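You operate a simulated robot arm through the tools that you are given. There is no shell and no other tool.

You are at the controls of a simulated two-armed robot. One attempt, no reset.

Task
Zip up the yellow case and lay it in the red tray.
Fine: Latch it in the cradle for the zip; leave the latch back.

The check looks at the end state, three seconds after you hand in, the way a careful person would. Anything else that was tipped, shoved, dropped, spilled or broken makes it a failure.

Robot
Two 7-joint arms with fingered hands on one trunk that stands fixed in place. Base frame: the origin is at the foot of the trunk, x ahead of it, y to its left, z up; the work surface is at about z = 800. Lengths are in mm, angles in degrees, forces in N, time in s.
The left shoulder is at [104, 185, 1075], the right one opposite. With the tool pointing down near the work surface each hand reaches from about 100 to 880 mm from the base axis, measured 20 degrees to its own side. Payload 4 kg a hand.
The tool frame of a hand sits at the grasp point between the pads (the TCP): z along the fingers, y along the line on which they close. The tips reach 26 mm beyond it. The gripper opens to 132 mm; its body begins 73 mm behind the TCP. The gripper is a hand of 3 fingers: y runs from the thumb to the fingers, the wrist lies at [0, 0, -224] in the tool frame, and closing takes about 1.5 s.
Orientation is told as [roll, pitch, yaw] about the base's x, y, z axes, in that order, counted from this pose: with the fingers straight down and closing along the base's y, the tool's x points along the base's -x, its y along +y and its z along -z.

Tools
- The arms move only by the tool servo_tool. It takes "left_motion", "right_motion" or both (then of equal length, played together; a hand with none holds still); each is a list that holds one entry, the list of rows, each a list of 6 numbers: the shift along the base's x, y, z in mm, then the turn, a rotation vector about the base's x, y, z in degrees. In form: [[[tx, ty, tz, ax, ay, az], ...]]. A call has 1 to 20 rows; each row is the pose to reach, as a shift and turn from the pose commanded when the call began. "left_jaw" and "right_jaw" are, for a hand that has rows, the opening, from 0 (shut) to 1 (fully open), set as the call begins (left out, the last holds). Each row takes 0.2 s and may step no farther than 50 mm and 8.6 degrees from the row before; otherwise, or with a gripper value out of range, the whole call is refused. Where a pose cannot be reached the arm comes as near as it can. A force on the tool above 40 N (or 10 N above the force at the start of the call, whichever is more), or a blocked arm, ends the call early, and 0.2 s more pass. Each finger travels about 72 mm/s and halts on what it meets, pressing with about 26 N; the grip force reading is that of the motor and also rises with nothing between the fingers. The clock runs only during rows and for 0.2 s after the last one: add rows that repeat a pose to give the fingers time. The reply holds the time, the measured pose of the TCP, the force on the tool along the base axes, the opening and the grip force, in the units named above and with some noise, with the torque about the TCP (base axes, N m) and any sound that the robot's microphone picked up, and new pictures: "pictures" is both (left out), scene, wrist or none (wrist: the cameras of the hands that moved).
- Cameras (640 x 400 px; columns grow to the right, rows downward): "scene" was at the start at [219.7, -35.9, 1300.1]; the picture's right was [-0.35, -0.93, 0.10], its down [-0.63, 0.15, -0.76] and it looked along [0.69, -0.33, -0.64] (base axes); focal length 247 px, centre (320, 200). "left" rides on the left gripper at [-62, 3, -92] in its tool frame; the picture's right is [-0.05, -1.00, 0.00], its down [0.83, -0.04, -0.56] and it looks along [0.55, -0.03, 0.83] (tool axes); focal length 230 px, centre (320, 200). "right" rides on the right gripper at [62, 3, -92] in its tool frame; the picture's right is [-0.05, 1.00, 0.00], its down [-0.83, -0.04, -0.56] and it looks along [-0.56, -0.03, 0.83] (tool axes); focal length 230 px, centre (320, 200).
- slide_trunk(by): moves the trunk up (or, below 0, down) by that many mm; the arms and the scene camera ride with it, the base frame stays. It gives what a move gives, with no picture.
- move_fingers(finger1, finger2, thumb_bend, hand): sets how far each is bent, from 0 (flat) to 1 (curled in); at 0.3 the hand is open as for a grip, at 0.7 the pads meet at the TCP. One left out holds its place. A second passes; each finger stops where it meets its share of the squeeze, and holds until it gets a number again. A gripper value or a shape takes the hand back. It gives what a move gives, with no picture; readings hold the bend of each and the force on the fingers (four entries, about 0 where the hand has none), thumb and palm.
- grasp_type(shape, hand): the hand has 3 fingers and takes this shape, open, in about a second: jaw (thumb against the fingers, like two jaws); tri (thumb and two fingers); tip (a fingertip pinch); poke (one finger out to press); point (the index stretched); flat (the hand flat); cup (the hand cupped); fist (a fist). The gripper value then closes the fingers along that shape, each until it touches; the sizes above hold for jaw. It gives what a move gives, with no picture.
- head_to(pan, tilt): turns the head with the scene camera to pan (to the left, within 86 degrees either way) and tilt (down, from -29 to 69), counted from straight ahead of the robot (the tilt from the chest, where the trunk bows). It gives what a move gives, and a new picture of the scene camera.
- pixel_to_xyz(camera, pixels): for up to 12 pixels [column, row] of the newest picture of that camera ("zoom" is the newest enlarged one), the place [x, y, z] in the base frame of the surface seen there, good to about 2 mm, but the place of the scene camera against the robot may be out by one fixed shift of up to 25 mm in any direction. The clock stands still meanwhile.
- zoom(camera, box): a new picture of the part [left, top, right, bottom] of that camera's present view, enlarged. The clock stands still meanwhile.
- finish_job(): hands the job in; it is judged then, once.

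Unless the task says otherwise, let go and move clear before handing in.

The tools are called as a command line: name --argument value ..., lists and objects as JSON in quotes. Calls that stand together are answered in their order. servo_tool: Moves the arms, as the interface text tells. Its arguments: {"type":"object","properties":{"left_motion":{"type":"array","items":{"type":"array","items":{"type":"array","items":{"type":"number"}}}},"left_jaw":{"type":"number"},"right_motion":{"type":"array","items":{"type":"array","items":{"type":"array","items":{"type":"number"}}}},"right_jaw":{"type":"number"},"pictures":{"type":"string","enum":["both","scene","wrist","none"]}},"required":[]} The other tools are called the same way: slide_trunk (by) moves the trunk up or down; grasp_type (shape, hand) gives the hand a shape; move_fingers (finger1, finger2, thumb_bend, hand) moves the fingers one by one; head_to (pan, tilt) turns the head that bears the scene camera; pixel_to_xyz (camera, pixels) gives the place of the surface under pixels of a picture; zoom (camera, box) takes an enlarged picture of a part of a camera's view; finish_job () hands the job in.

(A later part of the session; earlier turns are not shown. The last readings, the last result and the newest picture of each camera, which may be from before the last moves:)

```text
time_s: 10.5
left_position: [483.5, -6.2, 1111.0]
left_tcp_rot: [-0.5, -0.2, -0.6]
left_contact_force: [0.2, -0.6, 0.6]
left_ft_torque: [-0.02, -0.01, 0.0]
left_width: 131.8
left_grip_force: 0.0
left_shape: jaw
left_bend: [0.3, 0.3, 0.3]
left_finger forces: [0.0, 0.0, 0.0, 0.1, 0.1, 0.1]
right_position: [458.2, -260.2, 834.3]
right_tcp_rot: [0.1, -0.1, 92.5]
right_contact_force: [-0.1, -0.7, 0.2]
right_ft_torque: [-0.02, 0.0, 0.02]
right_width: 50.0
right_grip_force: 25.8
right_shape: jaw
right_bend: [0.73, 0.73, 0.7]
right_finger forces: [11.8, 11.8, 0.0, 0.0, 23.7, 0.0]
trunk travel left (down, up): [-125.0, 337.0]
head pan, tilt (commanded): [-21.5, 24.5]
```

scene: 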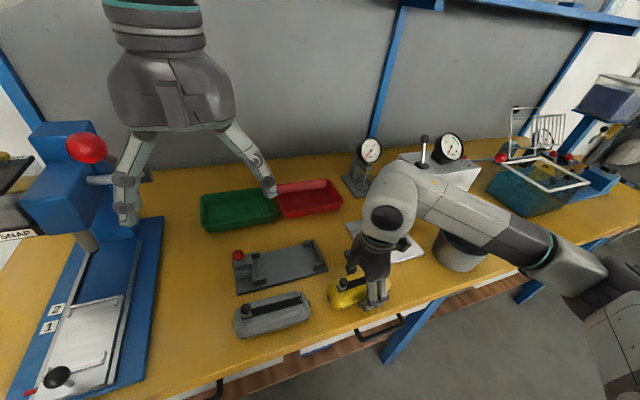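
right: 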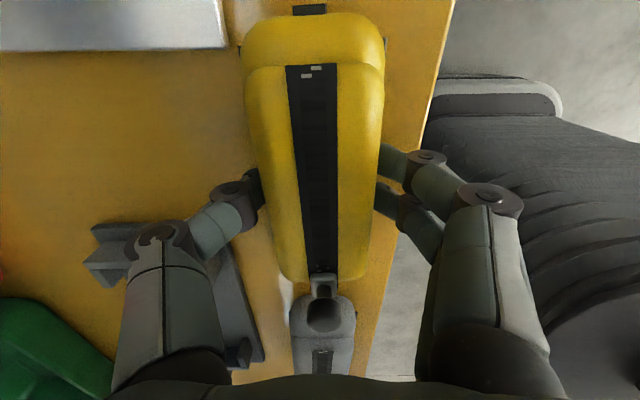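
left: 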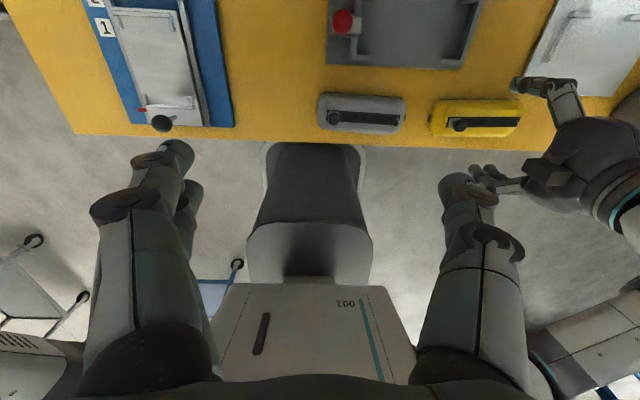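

Grip is firm (50 mm, 26 N, both fingers and thumb loaded). Lifting the case straight up and bringing the left hand further back out of the way.

servo_tool --right_motion '[[[0, 0, 5, 0, 0, 0], [0, 0, 20, 0, 0, 0], [0, 0, 45, 0, 0, 0], [0, 0, 75, 0, 0, 0], [0, 0, 105, 0, 0, 0], [0, 0, 118, 0, 0, 0], [0, 0, 118, 0, 0, 0]]]' --left_motion '[[[-10, 5, 0, 0, 0, 0], [-25, 15, 0, 0, 0, 0], [-40, 25, 0, 0, 0, 0], [-55, 40, 0, 0, 0, 0], [-70, 55, 0, 0, 0, 0], [-84, 66, 0, 0, 0, 0], [-84, 66, 0, 0, 0, 0]]]' --pictures "both"

```text
time_s: 12.1
left_position: [400.9, 61.2, 1111.2]
left_tcp_rot: [-0.5, -0.3, -0.6]
left_contact_force: [-0.2, -0.3, 0.1]
left_ft_torque: [-0.01, -0.01, 0.0]
left_width: 131.7
left_grip_force: 0.1
left_shape: jaw
left_bend: [0.3, 0.3, 0.3]
left_finger forces: [0.0, 0.0, 0.1, 0.0, 0.0, 0.1]
right_position: [457.9, -260.3, 951.7]
right_tcp_rot: [0.1, 0.0, 92.5]
right_contact_force: [-0.5, -0.1, -0.7]
right_ft_torque: [0.01, 0.0, 0.0]
right_width: 49.6
right_grip_force: 26.3
right_shape: jaw
right_bend: [0.73, 0.73, 0.7]
right_finger forces: [11.7, 11.7, 0.0, 0.0, 23.5, 0.0]
trunk travel left (down, up): [-125.0, 337.0]
head pan, tilt (commanded): [-21.5, 24.5]
```

scene: 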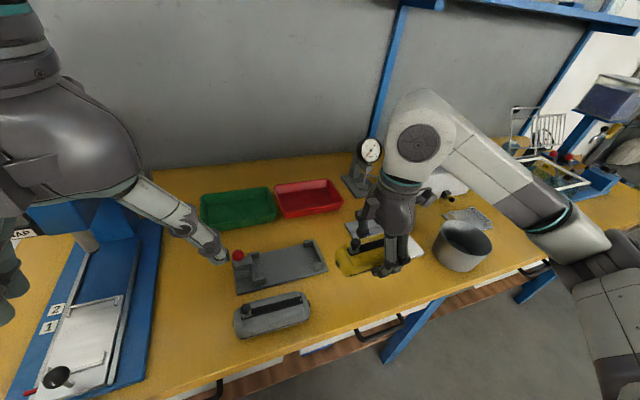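
right: 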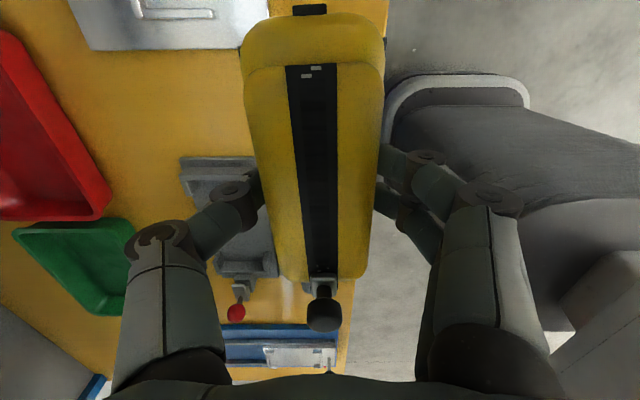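
left: 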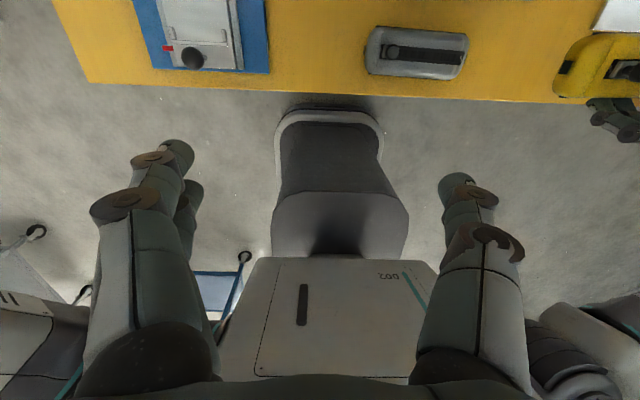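

Case is held level. Moving it over the cradle at height and squaring the yaw to 90°.

servo_tool --right_motion '[[[15, 18, 0, 0, 0, -0.5], [40, 48, 0, 0, 0, -1], [65, 78, 0, 0, 0, -1.5], [90, 106, 0, 0, 0, -2], [108, 126, 0, 0, 0, -2.5], [112, 131, 0, 0, 0, -2.5], [112, 131, 0, 0, 0, -2.5]]]' --pictures "both"

```text
time_s: 13.7
left_position: [400.5, 61.2, 1110.8]
left_tcp_rot: [-0.4, -0.1, -0.6]
left_contact_force: [0.3, -0.5, -0.6]
left_ft_torque: [0.0, 0.0, -0.01]
left_width: 131.8
left_grip_force: 0.0
left_shape: jaw
left_bend: [0.3, 0.3, 0.3]
left_finger forces: [0.1, 0.0, 0.0, 0.1, 0.0, 0.1]
right_position: [569.1, -128.0, 950.8]
right_tcp_rot: [0.1, 0.1, 90.1]
right_contact_force: [0.2, 0.4, -0.2]
right_ft_torque: [-0.02, 0.02, -0.03]
right_width: 49.7
right_grip_force: 26.0
right_shape: jaw
right_bend: [0.73, 0.73, 0.7]
right_finger forces: [11.8, 11.8, 0.1, 0.0, 23.6, 0.0]
trunk travel left (down, up): [-125.0, 337.0]
head pan, tilt (commanded): [-21.5, 24.5]
```

scene: 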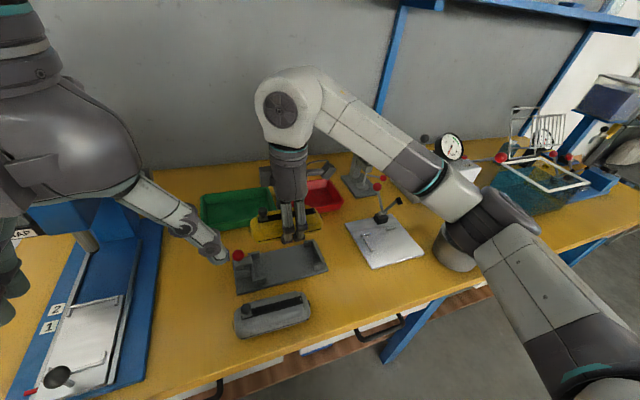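
right: 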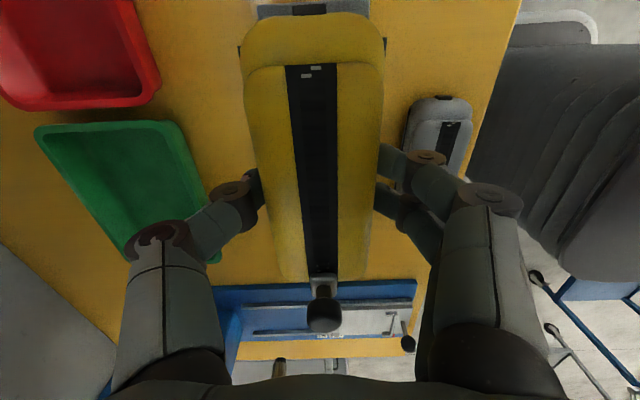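

zoom --camera "right" --box '[230, 0, 410, 110]'

pixel_to_xyz --camera "right" --pixels '[[311, 8], [250, 40], [375, 40], [253, 110], [383, 110], [262, 180], [378, 180], [318, 120], [320, 220], [324, 305], [324, 325], [310, 75]]'

zoom --camera "scene" --box '[220, 190, 340, 300]'

```text
3.56 times, centred on (320, 55) of right
```

zoom: 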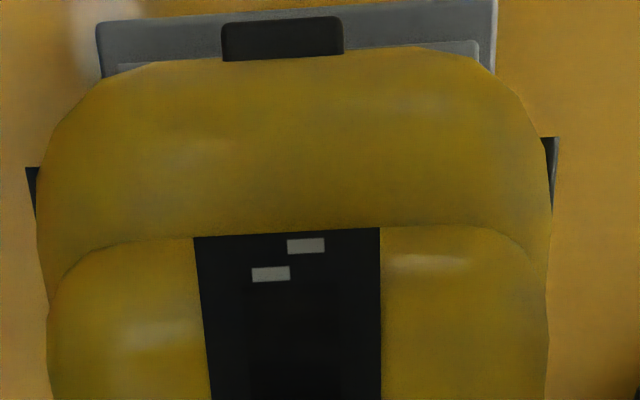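

```text
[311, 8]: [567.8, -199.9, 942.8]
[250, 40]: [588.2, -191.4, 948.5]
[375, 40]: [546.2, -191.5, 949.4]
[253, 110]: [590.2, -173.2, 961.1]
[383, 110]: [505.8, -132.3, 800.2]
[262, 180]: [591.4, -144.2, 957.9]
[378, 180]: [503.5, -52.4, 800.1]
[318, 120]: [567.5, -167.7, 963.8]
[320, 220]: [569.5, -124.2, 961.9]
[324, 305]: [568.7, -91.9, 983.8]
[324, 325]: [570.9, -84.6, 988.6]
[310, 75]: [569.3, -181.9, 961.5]
```

```text
3.64 times, centred on (280, 245) of scene
```

zoom: 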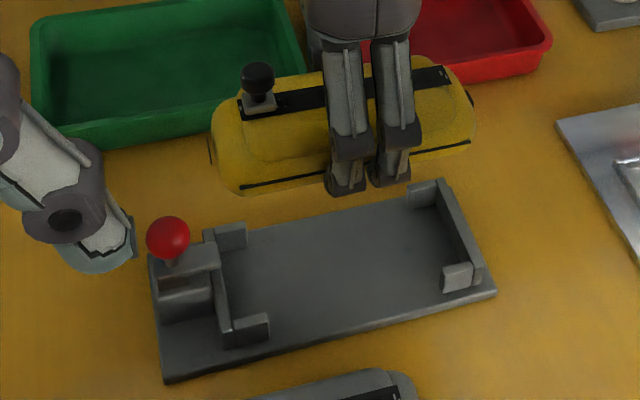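

zoom --camera "scene" --box '[290, 235, 330, 275]'

pixel_to_xyz --camera "zoom" --pixels '[[250, 60], [300, 62], [290, 90], [340, 50], [370, 100], [420, 250], [415, 330], [330, 250], [290, 290], [340, 300], [285, 320], [335, 270]]'

zoom --camera "scene" --box '[235, 240, 305, 310]'

pixel_to_xyz --camera "zoom" --pixels '[[150, 100], [240, 80], [250, 100], [200, 280], [260, 240]]'

```text
10.00 times, centred on (310, 255) of scene
```

zoom: 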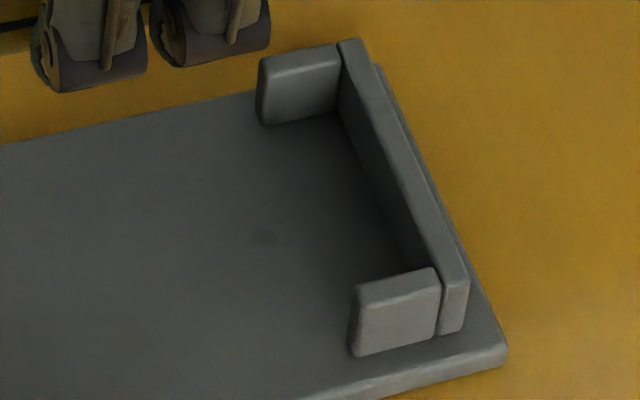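

```text
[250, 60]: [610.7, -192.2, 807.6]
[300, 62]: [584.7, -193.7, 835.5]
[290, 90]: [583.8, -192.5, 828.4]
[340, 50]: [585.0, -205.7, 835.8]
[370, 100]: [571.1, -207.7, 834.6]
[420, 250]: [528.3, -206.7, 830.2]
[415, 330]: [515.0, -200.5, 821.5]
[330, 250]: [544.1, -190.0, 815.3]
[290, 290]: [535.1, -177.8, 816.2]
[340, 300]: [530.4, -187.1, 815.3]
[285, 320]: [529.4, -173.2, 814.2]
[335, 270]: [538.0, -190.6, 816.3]
```

```text
5.71 times, centred on (270, 275) of scene
```

zoom: 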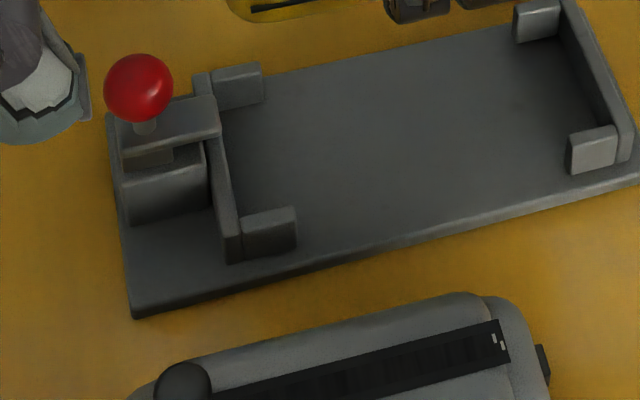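

```text
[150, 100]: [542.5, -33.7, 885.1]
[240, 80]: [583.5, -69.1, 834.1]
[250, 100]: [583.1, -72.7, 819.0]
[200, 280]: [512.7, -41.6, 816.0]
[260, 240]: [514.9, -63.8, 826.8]
```

zoom --camera "scene" --box '[300, 250, 330, 275]'

pixel_to_xyz --camera "zoom" --pixels '[[250, 205], [300, 195], [260, 225], [330, 205], [300, 225], [270, 300], [350, 280], [390, 200], [420, 290], [405, 250]]'

zoom --camera "scene" --box '[270, 195, 360, 250]'

pixel_to_xyz --camera "zoom" --pixels '[[240, 130], [330, 110], [395, 160], [400, 170], [440, 150], [350, 210], [420, 195], [340, 180], [420, 170], [380, 120], [200, 200], [430, 130]]'

```text
16.00 times, centred on (315, 262) of scene
```

zoom: 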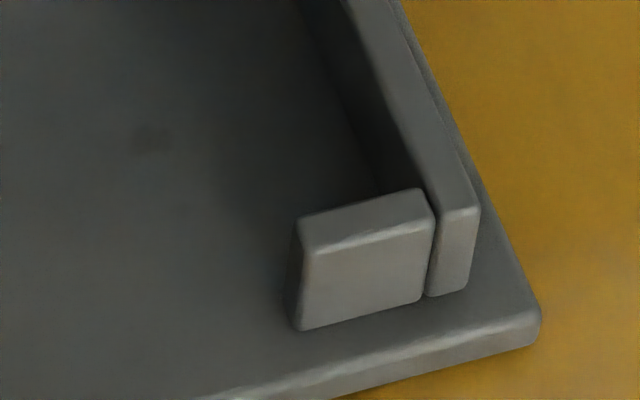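

```text
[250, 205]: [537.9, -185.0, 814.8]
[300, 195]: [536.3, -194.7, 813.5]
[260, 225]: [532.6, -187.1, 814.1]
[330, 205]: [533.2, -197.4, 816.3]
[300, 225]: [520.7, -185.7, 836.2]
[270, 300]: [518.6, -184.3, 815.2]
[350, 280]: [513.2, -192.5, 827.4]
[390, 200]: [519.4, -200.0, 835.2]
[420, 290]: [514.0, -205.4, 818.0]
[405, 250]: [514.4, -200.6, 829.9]
```

```text
7.11 times, centred on (315, 222) of scene
```

zoom: 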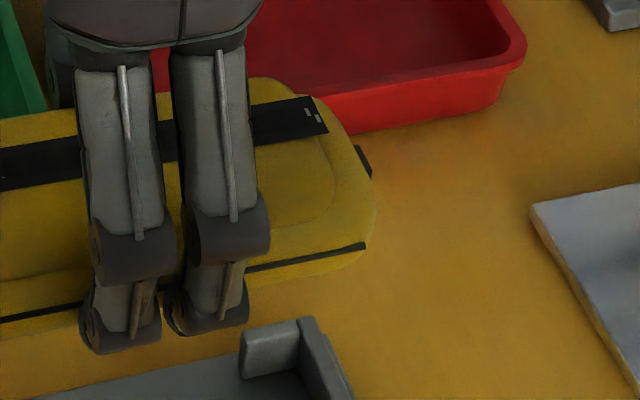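

```text
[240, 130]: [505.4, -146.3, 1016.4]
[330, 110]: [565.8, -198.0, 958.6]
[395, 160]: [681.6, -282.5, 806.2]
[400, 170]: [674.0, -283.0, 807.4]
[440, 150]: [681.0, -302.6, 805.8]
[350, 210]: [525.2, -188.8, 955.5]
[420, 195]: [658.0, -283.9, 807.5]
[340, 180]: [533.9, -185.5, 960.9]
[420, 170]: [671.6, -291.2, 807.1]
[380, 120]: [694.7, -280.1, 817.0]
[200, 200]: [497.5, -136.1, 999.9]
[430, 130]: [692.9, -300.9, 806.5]
```

pixel_to_xyz --camera "zoom" --pixels '[[262, 103], [268, 122], [275, 142], [310, 97], [318, 115], [326, 133], [300, 258], [350, 248], [362, 150], [368, 175], [20, 160], [60, 155]]'

zoom --camera "right" --box '[270, 50, 370, 112]'

pixel_to_xyz --camera "zoom" --pixels '[[110, 150], [315, 150], [130, 350], [320, 350], [210, 150], [225, 350]]'

zoom --camera "right" --box '[270, 180, 370, 242]'

pixel_to_xyz --camera "zoom" --pixels '[[190, 100], [430, 100], [205, 350], [430, 350], [310, 100], [320, 350]]'

```text
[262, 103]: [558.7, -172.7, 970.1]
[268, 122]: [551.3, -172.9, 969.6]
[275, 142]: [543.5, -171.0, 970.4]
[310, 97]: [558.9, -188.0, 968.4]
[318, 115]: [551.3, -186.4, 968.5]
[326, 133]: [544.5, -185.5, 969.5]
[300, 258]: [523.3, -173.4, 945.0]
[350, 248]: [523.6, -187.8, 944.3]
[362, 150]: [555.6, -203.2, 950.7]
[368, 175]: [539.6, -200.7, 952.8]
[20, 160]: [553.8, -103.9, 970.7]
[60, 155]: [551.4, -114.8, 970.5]
```

```text
6.40 times, centred on (320, 81) of right
```

zoom: 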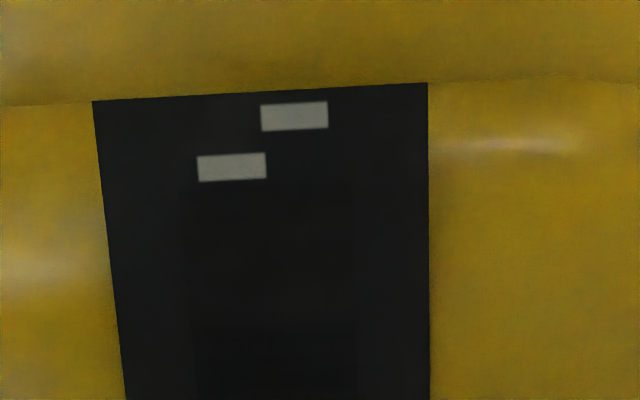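

```text
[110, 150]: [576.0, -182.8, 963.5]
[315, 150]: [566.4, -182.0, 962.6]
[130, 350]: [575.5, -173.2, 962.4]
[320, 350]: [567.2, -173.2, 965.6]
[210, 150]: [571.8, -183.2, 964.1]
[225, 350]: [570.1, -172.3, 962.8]
```

```text
6.40 times, centred on (320, 211) of right
```

zoom: 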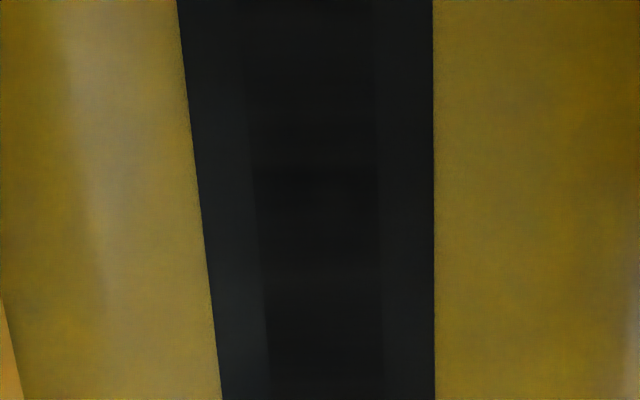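

```text
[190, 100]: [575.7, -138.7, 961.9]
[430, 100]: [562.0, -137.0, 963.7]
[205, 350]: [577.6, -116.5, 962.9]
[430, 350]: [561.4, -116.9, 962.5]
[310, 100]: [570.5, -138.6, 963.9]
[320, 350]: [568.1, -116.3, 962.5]
```

zoom --camera "scene" --box '[235, 245, 275, 275]'

pixel_to_xyz --camera "zoom" --pixels '[[265, 130], [250, 110], [270, 160], [230, 190], [285, 250], [300, 300], [310, 380], [275, 90], [290, 100], [150, 180], [130, 290], [255, 230]]'

```text
13.33 times, centred on (255, 260) of scene
```

zoom: 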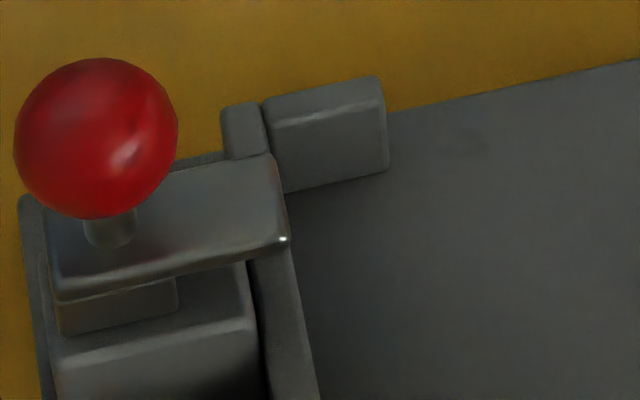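

```text
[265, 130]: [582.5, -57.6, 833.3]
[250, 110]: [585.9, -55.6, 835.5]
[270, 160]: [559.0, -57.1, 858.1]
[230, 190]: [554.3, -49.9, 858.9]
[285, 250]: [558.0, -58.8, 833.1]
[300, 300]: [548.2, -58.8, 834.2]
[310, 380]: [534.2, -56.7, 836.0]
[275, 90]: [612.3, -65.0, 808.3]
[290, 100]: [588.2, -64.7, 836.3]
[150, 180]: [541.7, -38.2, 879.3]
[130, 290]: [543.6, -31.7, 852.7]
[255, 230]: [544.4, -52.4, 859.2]
```

Relative measurements put the case about 1 mm low in x and 2 mm too far +y versus the pocket centre. I correct that while lowering to just above the fences.

servo_tool --right_motion '[[[1, -2, -15, 0, 0, 0], [1, -2, -35, 0, 0, 0], [1, -2, -55, 0, 0, 0], [1, -2, -72, 0, 0, 0], [1, -2, -78, 0, 0, 0], [1, -2, -78, 0, 0, 0]]]' --pictures "both"

zoom --camera "scene" --box '[225, 215, 345, 300]'

zoom --camera "right" --box '[230, 0, 410, 110]'

```text
time_s: 15.1
left_position: [400.8, 60.9, 1110.8]
left_tcp_rot: [-0.5, -0.1, -0.6]
left_contact_force: [-0.5, 0.0, 0.4]
left_ft_torque: [-0.05, 0.03, -0.01]
left_width: 132.0
left_grip_force: 0.1
left_shape: jaw
left_bend: [0.3, 0.3, 0.3]
left_finger forces: [0.0, 0.0, 0.0, 0.0, 0.0, 0.1]
right_position: [569.5, -130.2, 872.2]
right_tcp_rot: [0.0, 0.1, 90.0]
right_contact_force: [0.3, -0.3, -1.7]
right_ft_torque: [0.01, -0.01, 0.01]
right_width: 49.5
right_grip_force: 26.4
right_shape: jaw
right_bend: [0.73, 0.73, 0.7]
right_finger forces: [11.8, 11.8, 0.1, 0.0, 23.6, 0.0]
trunk travel left (down, up): [-125.0, 337.0]
head pan, tilt (commanded): [-21.5, 24.5]
```

scene: 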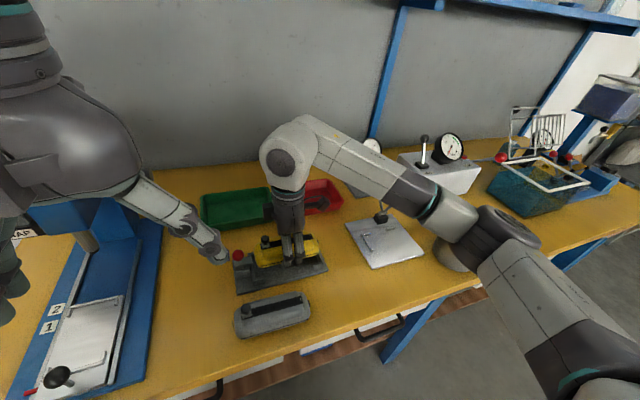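
right: 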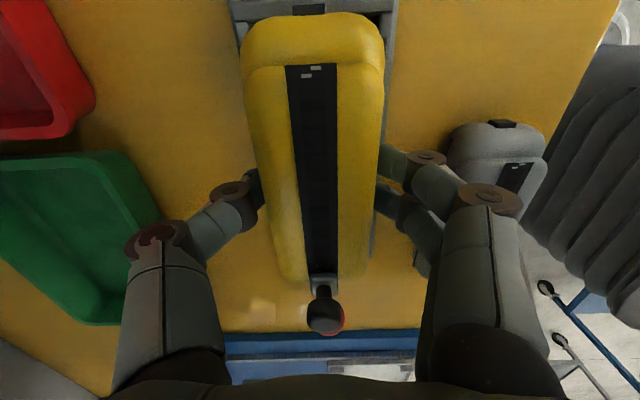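

```text
4.71 times, centred on (285, 258) of scene
```

zoom: 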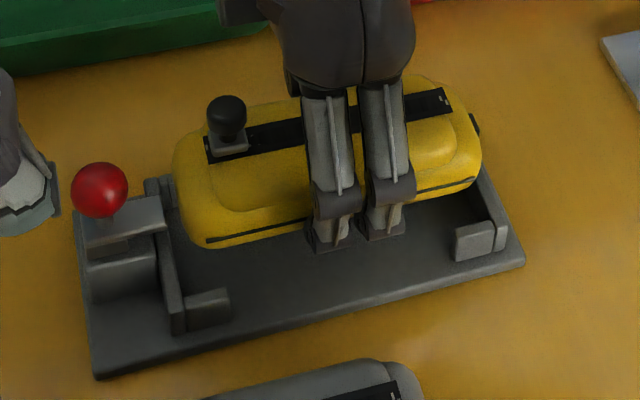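

```text
3.56 times, centred on (320, 55) of right
```

zoom: 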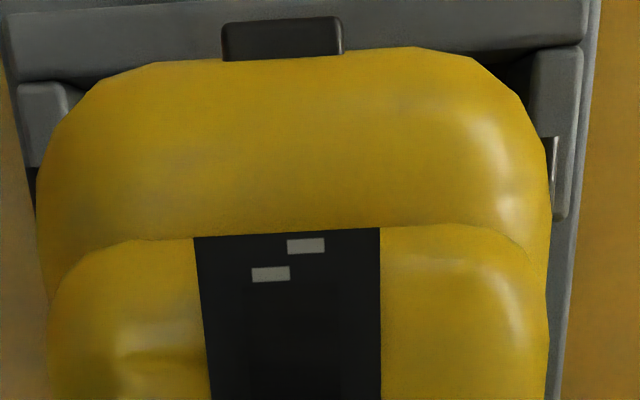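

pixel_to_xyz --camera "zoom" --pixels '[[282, 22], [282, 30], [282, 50], [150, 20], [120, 70], [130, 80], [450, 15], [40, 100], [60, 110], [540, 80], [560, 100], [75, 95]]'

pixel_to_xyz --camera "scene" --pixels '[[313, 240], [259, 253], [262, 260], [247, 262], [254, 262], [257, 272]]'

```text
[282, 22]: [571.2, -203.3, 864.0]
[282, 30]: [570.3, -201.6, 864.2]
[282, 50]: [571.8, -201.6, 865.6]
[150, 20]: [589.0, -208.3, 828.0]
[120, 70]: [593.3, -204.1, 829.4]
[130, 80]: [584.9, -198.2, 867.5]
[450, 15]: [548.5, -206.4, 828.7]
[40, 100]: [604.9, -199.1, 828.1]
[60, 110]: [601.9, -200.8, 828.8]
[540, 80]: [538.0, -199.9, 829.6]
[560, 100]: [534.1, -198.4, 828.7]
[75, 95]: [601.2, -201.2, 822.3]
```

```text
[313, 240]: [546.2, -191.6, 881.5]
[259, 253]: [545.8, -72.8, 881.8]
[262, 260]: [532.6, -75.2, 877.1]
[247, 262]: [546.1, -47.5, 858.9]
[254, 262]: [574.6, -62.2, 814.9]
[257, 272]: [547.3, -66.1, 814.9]
```

Tab end is at y≈−203 against the fence's inner edge at −204, and the case is centred between the guides (601.5 and 538.5). Lowering into the pocket gently.

servo_tool --right_motion '[[[0, 0, -8, 0, 0, 0], [0, 0, -16, 0, 0, 0], [0, 0, -23, 0, 0, 0], [0, 0, -27, 0, 0, 0], [0, 0, -30, 0, 0, 0], [0, 0, -32, 0, 0, 0]]]' --pictures "both"

zoom --camera "scene" --box '[225, 215, 345, 300]'

zoom --camera "right" --box '[230, 0, 410, 110]'

```text
time_s: 16.5
left_position: [400.1, 61.2, 1112.1]
left_tcp_rot: [-0.6, -0.2, -0.5]
left_contact_force: [0.5, 0.5, 0.4]
left_ft_torque: [0.03, -0.02, -0.02]
left_width: 131.7
left_grip_force: 0.1
left_shape: jaw
left_bend: [0.3, 0.3, 0.3]
left_finger forces: [0.0, 0.1, 0.1, 0.0, 0.0, 0.1]
right_position: [570.0, -130.5, 840.5]
right_tcp_rot: [0.0, 0.0, 90.2]
right_contact_force: [0.2, 0.3, 0.6]
right_ft_torque: [-0.02, 0.03, -0.01]
right_width: 49.5
right_grip_force: 25.5
right_shape: jaw
right_bend: [0.73, 0.73, 0.7]
right_finger forces: [11.8, 11.7, 0.0, 0.0, 24.0, 0.1]
trunk travel left (down, up): [-125.0, 337.0]
head pan, tilt (commanded): [-21.5, 24.5]
```

scene: 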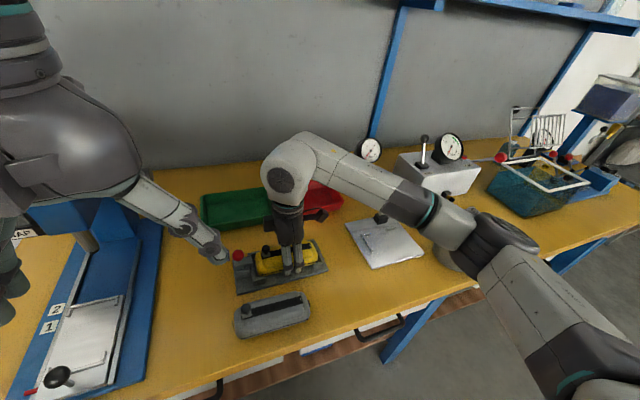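
right: 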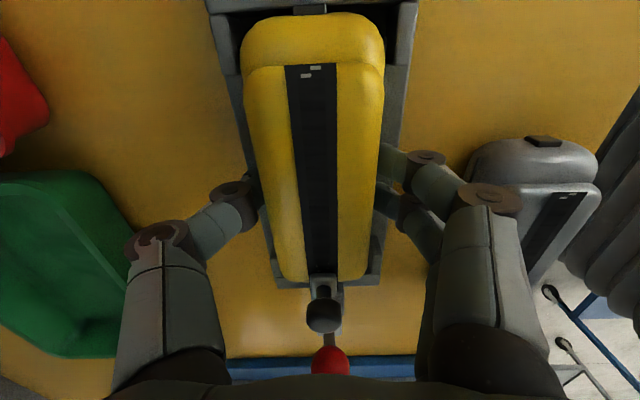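

```text
4.71 times, centred on (285, 258) of scene
```

zoom: 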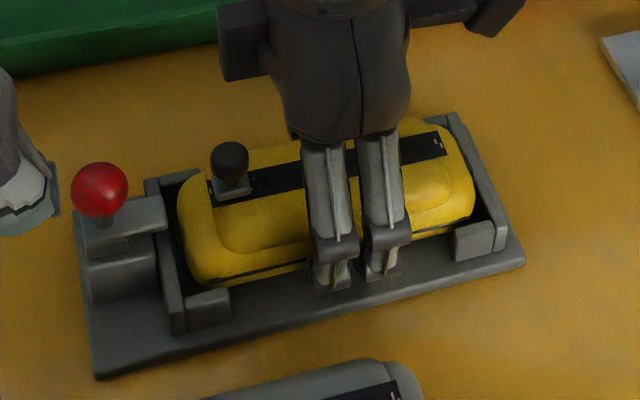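

```text
3.56 times, centred on (320, 55) of right
```

zoom: 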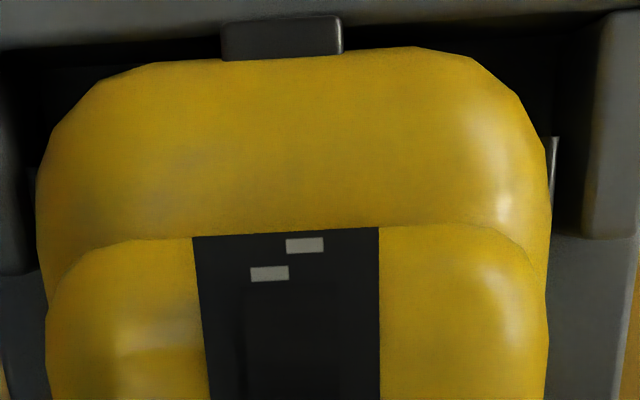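

servo_tool --right_motion '[[[0, 0, -0.7, 0, 0, 0], [0, 0, -1.4, 0, 0, 0], [0, 0, -2, 0, 0, 0]]]' --pictures "none"

```text
time_s: 17.3
left_position: [399.2, 59.7, 1112.4]
left_tcp_rot: [-0.5, -0.2, -0.6]
left_contact_force: [-0.5, 0.9, 0.2]
left_ft_torque: [0.02, 0.0, -0.02]
left_width: 131.9
left_grip_force: 0.1
left_shape: jaw
left_bend: [0.3, 0.3, 0.3]
left_finger forces: [0.0, 0.0, 0.0, 0.0, 0.0, 0.1]
right_position: [570.4, -128.9, 840.5]
right_tcp_rot: [-0.1, -0.1, 90.0]
right_contact_force: [1.8, 0.1, 12.0]
right_ft_torque: [0.03, -0.05, 0.0]
right_width: 49.7
right_grip_force: 26.9
right_shape: jaw
right_bend: [0.74, 0.74, 0.7]
right_finger forces: [12.6, 12.6, 0.0, 0.1, 26.8, 0.0]
trunk travel left (down, up): [-125.0, 337.0]
head pan, tilt (commanded): [-21.5, 24.5]
```

The case is seated (12 N upward reaction, TCP z steady at 840.5). I release it with a small opening and lift the right hand straight up.

servo_tool --right_motion '[[[0, 0, 1, 0, 0, 0], [0, 0, 1, 0, 0, 0], [0, 0, 1, 0, 0, 0], [0, 0, 1, 0, 0, 0]]]' --right_jaw 0.56 --pictures "wrist"

```text
time_s: 18.3
left_position: [400.6, 60.6, 1110.5]
left_tcp_rot: [-0.4, -0.2, -0.6]
left_contact_force: [0.3, 0.2, 1.1]
left_ft_torque: [0.02, -0.02, 0.03]
left_width: 132.0
left_grip_force: 0.1
left_shape: jaw
left_bend: [0.3, 0.3, 0.3]
left_finger forces: [0.0, 0.0, 0.0, 0.0, 0.0, 0.0]
right_position: [571.2, -130.6, 839.1]
right_tcp_rot: [0.1, 0.1, 90.0]
right_contact_force: [1.3, 0.1, -0.6]
right_ft_torque: [0.0, -0.01, 0.0]
right_width: 73.3
right_grip_force: 0.1
right_shape: jaw
right_bend: [0.72, 0.72, 0.7]
right_finger forces: [0.1, 0.0, 0.1, 0.0, 0.0, 0.1]
trunk travel left (down, up): [-125.0, 337.0]
head pan, tilt (commanded): [-21.5, 24.5]
```

right: 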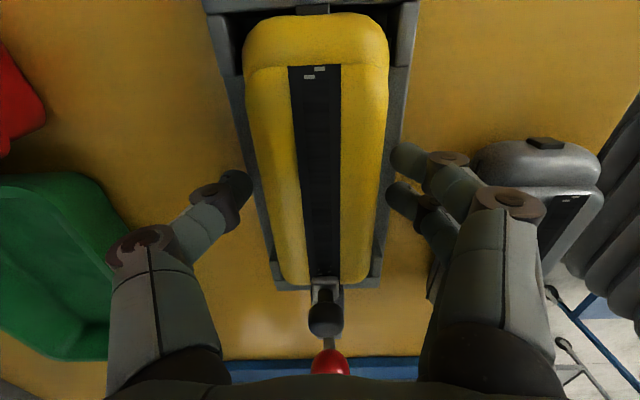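

servo_tool --right_motion '[[[0, 0, 10, 0, 0, 0], [0, 0, 30, 0, 0, 0], [0, 0, 60, 0, 0, 0], [0, 0, 95, 0, 0, 0], [0, -20, 125, 0, 0, 0], [0, -55, 140, 0, 0, 0], [0, -90, 140, 0, 0, 0], [0, -120, 140, 0, 0, 0], [0, -120, 140, 0, 0, 0]]]' --pictures "both"

zoom --camera "scene" --box '[225, 215, 345, 300]'

zoom --camera "right" --box '[220, 60, 420, 260]'

```text
time_s: 20.3
left_position: [399.2, 61.4, 1111.6]
left_tcp_rot: [-0.5, -0.1, -0.6]
left_contact_force: [0.1, -0.5, -0.5]
left_ft_torque: [0.0, 0.01, -0.05]
left_width: 132.0
left_grip_force: 0.1
left_shape: jaw
left_bend: [0.3, 0.3, 0.3]
left_finger forces: [0.1, 0.0, 0.0, 0.0, 0.0, 0.0]
right_position: [572.7, -250.3, 979.8]
right_tcp_rot: [-0.1, 0.1, 90.0]
right_contact_force: [0.3, 0.7, 0.9]
right_ft_torque: [0.03, 0.02, -0.02]
right_width: 73.4
right_grip_force: 0.0
right_shape: jaw
right_bend: [0.72, 0.72, 0.7]
right_finger forces: [0.0, 0.1, 0.0, 0.0, 0.0, 0.0]
trunk travel left (down, up): [-125.0, 337.0]
head pan, tilt (commanded): [-21.5, 24.5]
```

scene: 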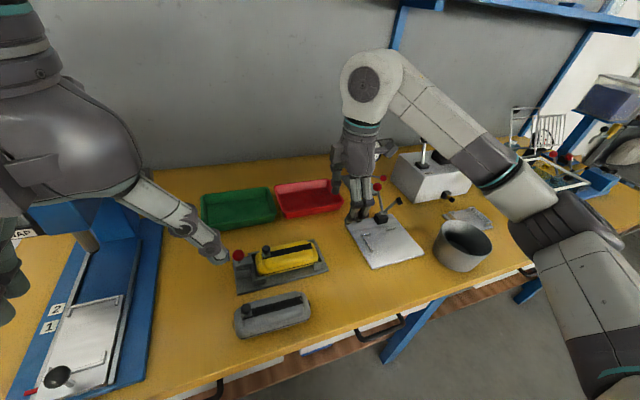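
right: 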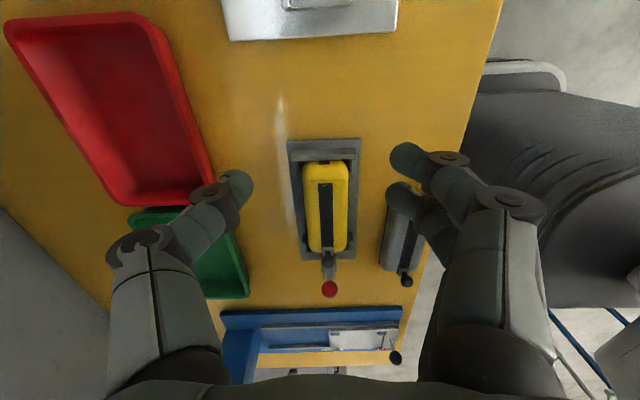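

```text
4.71 times, centred on (285, 258) of scene
```

zoom: 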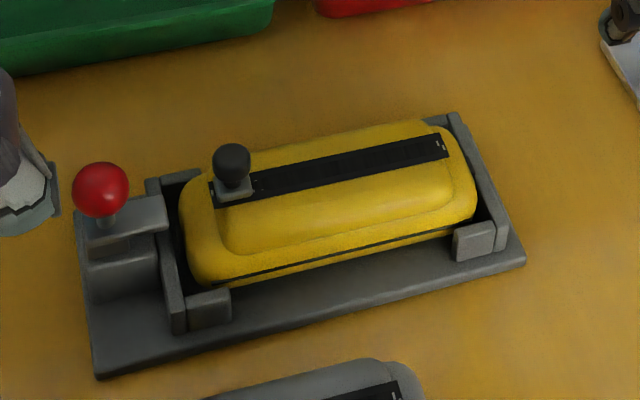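

```text
2.00 times, centred on (320, 160) of right
```

zoom: 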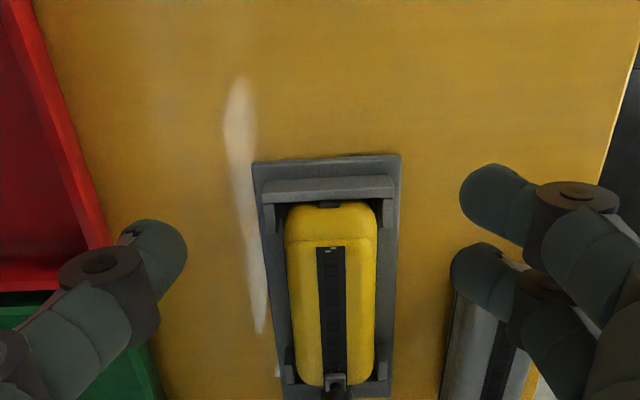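

The case sits properly in the cradle pocket. I'll use the right hand for the latch as well: the red ball's centre is about (570,−31,873). Moving the right hand above it at height, with the left hand shifted further back.

servo_tool --right_motion '[[[0, 20, 5, 0, 0, 0], [0, 60, 5, 0, 0, 0], [0, 105, 5, 0, 0, 0], [-1, 150, 5, 0, 0, 0], [-2, 190, 5, 0, 0, 0], [-2, 212, 5, 0, 0, 0], [-2, 219, 0, 0, 0, 0], [-2, 219, 0, 0, 0, 0]]]' --left_motion '[[[-20, 20, 0, 0, 0, 0], [-40, 40, 0, 0, 0, 0], [-55, 60, 0, 0, 0, 0], [-60, 75, 0, 0, 0, 0], [-60, 80, 0, 0, 0, 0], [-60, 80, 0, 0, 0, 0], [-60, 80, 0, 0, 0, 0], [-60, 80, 0, 0, 0, 0]]]' --pictures "both"

zoom --camera "scene" --box '[205, 195, 345, 300]'

zoom --camera "right" --box '[250, 100, 390, 240]'

```text
time_s: 22.1
left_position: [339.3, 139.5, 1112.1]
left_tcp_rot: [-0.4, -0.3, -0.6]
left_contact_force: [-0.6, -0.6, -0.2]
left_ft_torque: [-0.01, 0.03, 0.01]
left_width: 132.0
left_grip_force: 0.1
left_shape: jaw
left_bend: [0.3, 0.3, 0.3]
left_finger forces: [0.0, 0.0, 0.1, 0.1, 0.0, 0.1]
right_position: [569.2, -31.3, 980.7]
right_tcp_rot: [0.1, 0.1, 90.1]
right_contact_force: [0.6, 0.1, 0.8]
right_ft_torque: [-0.02, 0.0, 0.01]
right_width: 73.2
right_grip_force: 0.1
right_shape: jaw
right_bend: [0.72, 0.72, 0.7]
right_finger forces: [0.1, 0.0, 0.0, 0.0, 0.1, 0.0]
trunk travel left (down, up): [-125.0, 337.0]
head pan, tilt (commanded): [-21.5, 24.5]
```

scene: 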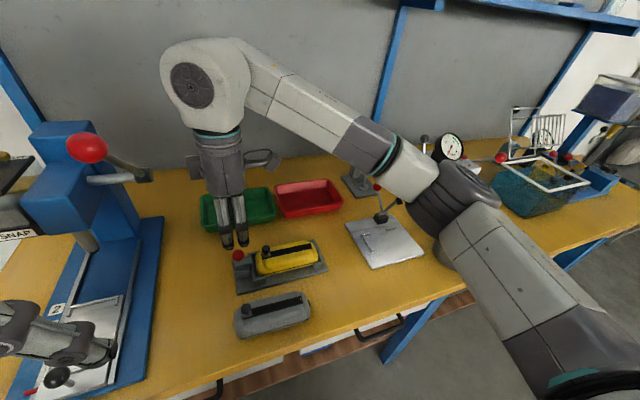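
right: 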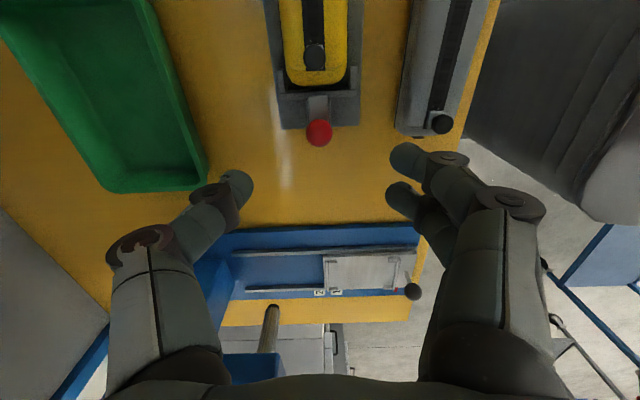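
left: 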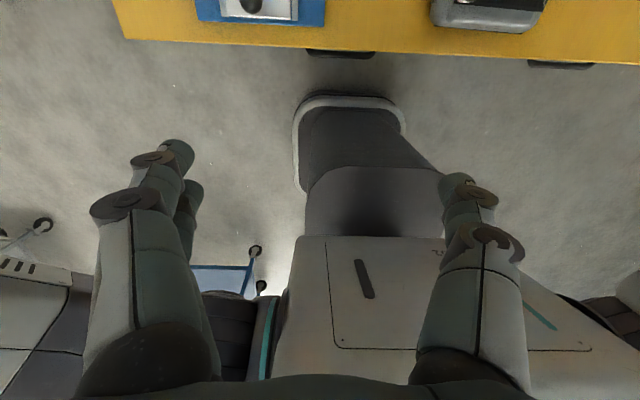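

```text
3.81 times, centred on (275, 248) of scene
```

zoom: 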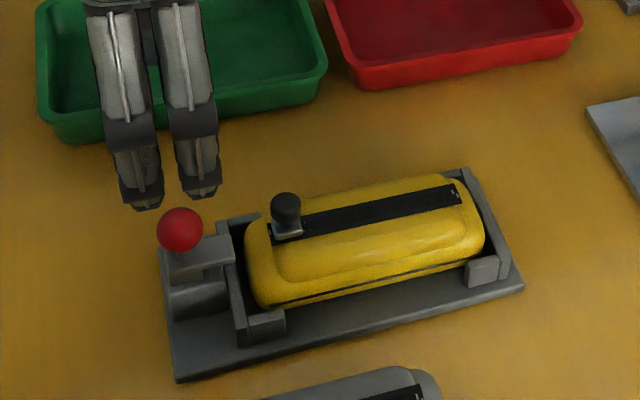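

```text
2.86 times, centred on (320, 170) of right
```

zoom: 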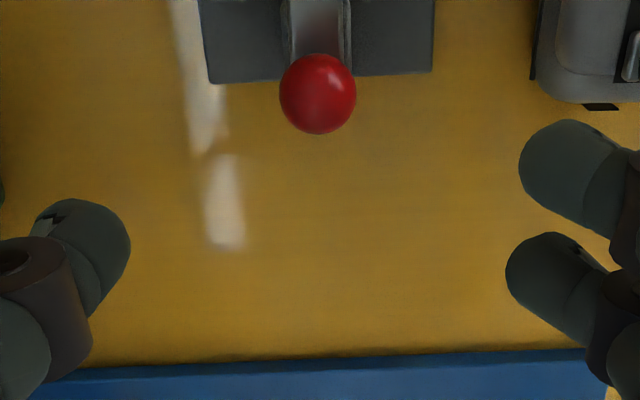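

pixel_to_xyz --camera "zoom" --pixels '[[318, 93], [295, 93], [341, 93], [318, 70], [318, 118], [290, 20], [348, 20]]'

```text
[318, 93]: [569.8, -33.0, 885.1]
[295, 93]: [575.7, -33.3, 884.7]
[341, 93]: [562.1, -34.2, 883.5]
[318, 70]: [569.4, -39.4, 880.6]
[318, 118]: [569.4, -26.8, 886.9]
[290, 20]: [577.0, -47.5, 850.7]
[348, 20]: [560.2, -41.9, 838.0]
```

Ball centre is (569.5,−29.5,873). Descending with the fingers either side of it (tips will stay at ~z 856, above latch plate at 851 and case top at 852).

servo_tool --right_motion '[[[0, 1.5, -25, 0, 0, 0], [0, 1.5, -50, 0, 0, 0], [0, 1.5, -75, 0, 0, 0], [0, 1.5, -90, 0, 0, 0], [0, 1.5, -98, 0, 0, 0], [0, 1.5, -98, 0, 0, 0]]]' --pictures "both"

zoom --camera "scene" --box '[205, 195, 345, 300]'

```text
time_s: 23.5
left_position: [339.5, 139.7, 1110.7]
left_tcp_rot: [-0.4, -0.1, -0.7]
left_contact_force: [-0.3, -0.5, -1.0]
left_ft_torque: [-0.02, -0.04, 0.01]
left_width: 131.9
left_grip_force: 0.0
left_shape: jaw
left_bend: [0.3, 0.3, 0.3]
left_finger forces: [0.1, 0.1, 0.0, 0.0, 0.1, 0.0]
right_position: [569.2, -30.0, 882.7]
right_tcp_rot: [0.0, 0.0, 90.0]
right_contact_force: [-0.7, -0.7, -1.1]
right_ft_torque: [-0.01, 0.02, 0.02]
right_width: 73.3
right_grip_force: 0.0
right_shape: jaw
right_bend: [0.72, 0.72, 0.7]
right_finger forces: [0.1, 0.1, 0.1, 0.0, 0.0, 0.0]
trunk travel left (down, up): [-125.0, 337.0]
head pan, tilt (commanded): [-21.5, 24.5]
```

scene: 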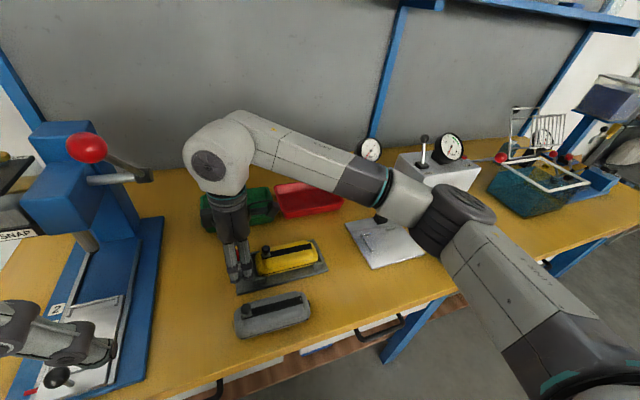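
right: 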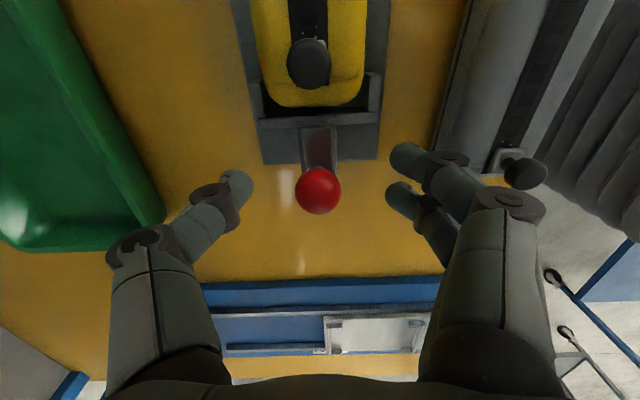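

```text
3.81 times, centred on (275, 248) of scene
```

zoom: 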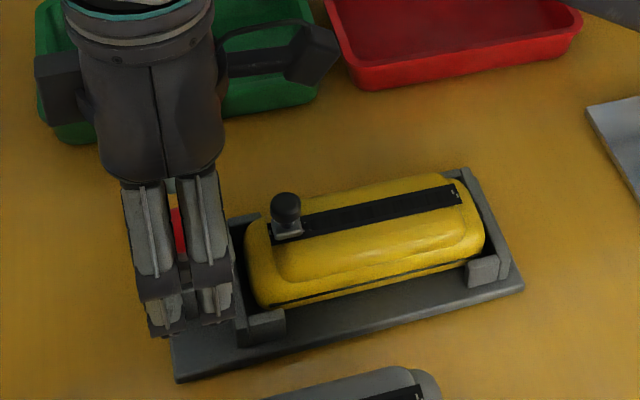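

The ball sits centred between thumb and the two fingers. Closing on it.

servo_tool --right_motion '[[[0, 0, 0, 0, 0, 0], [0, 0, 0, 0, 0, 0], [0, 0, 0, 0, 0, 0], [0, 0, 0, 0, 0, 0], [0, 0, 0, 0, 0, 0]]]' --right_jaw 0.05 --pictures "both"

zoom --camera "scene" --box '[205, 195, 345, 300]'

```text
time_s: 24.7
left_position: [340.8, 139.0, 1112.0]
left_tcp_rot: [-0.5, -0.1, -0.6]
left_contact_force: [0.5, -0.1, 0.0]
left_ft_torque: [0.01, -0.01, -0.01]
left_width: 131.9
left_grip_force: 0.2
left_shape: jaw
left_bend: [0.3, 0.3, 0.3]
left_finger forces: [0.1, 0.0, 0.1, 0.1, 0.0, 0.0]
right_position: [570.0, -30.5, 881.8]
right_tcp_rot: [0.0, 0.2, 89.9]
right_contact_force: [3.0, 0.8, 1.4]
right_ft_torque: [0.02, -0.05, 0.0]
right_width: 8.0
right_grip_force: 0.0
right_shape: jaw
right_bend: [0.71, 0.71, 0.7]
right_finger forces: [0.2, 0.2, 0.0, 0.1, 3.6, 0.0]
trunk travel left (down, up): [-125.0, 337.0]
head pan, tilt (commanded): [-21.5, 24.5]
```

scene: 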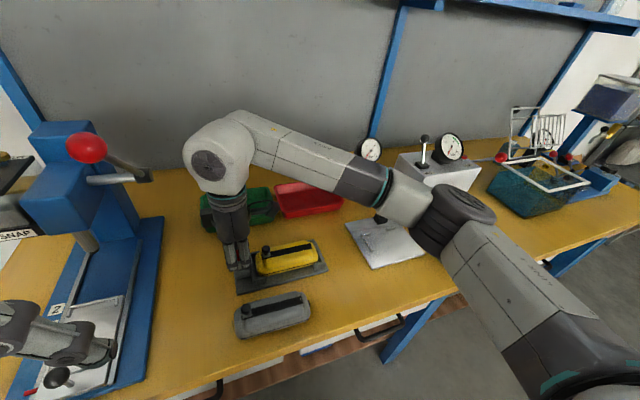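
right: 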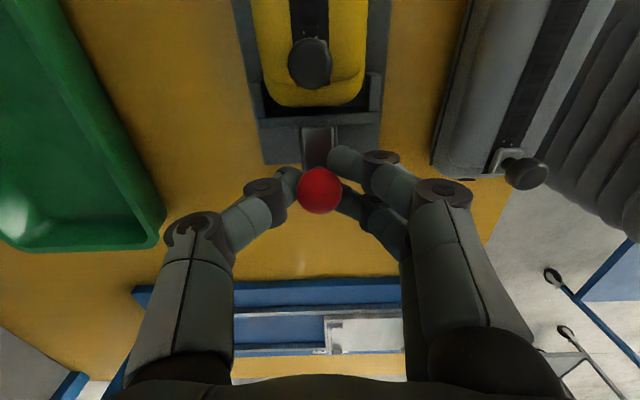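

```text
3.81 times, centred on (275, 248) of scene
```

zoom: 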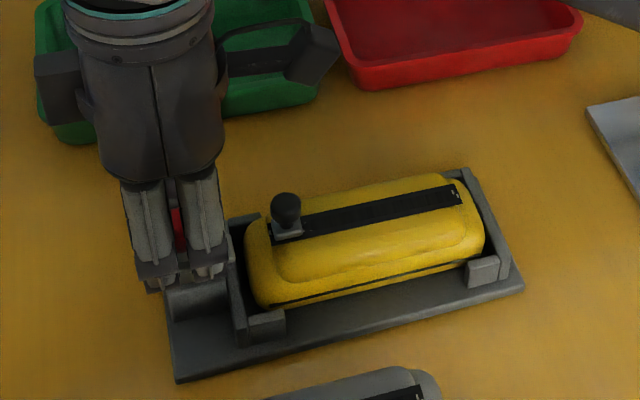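

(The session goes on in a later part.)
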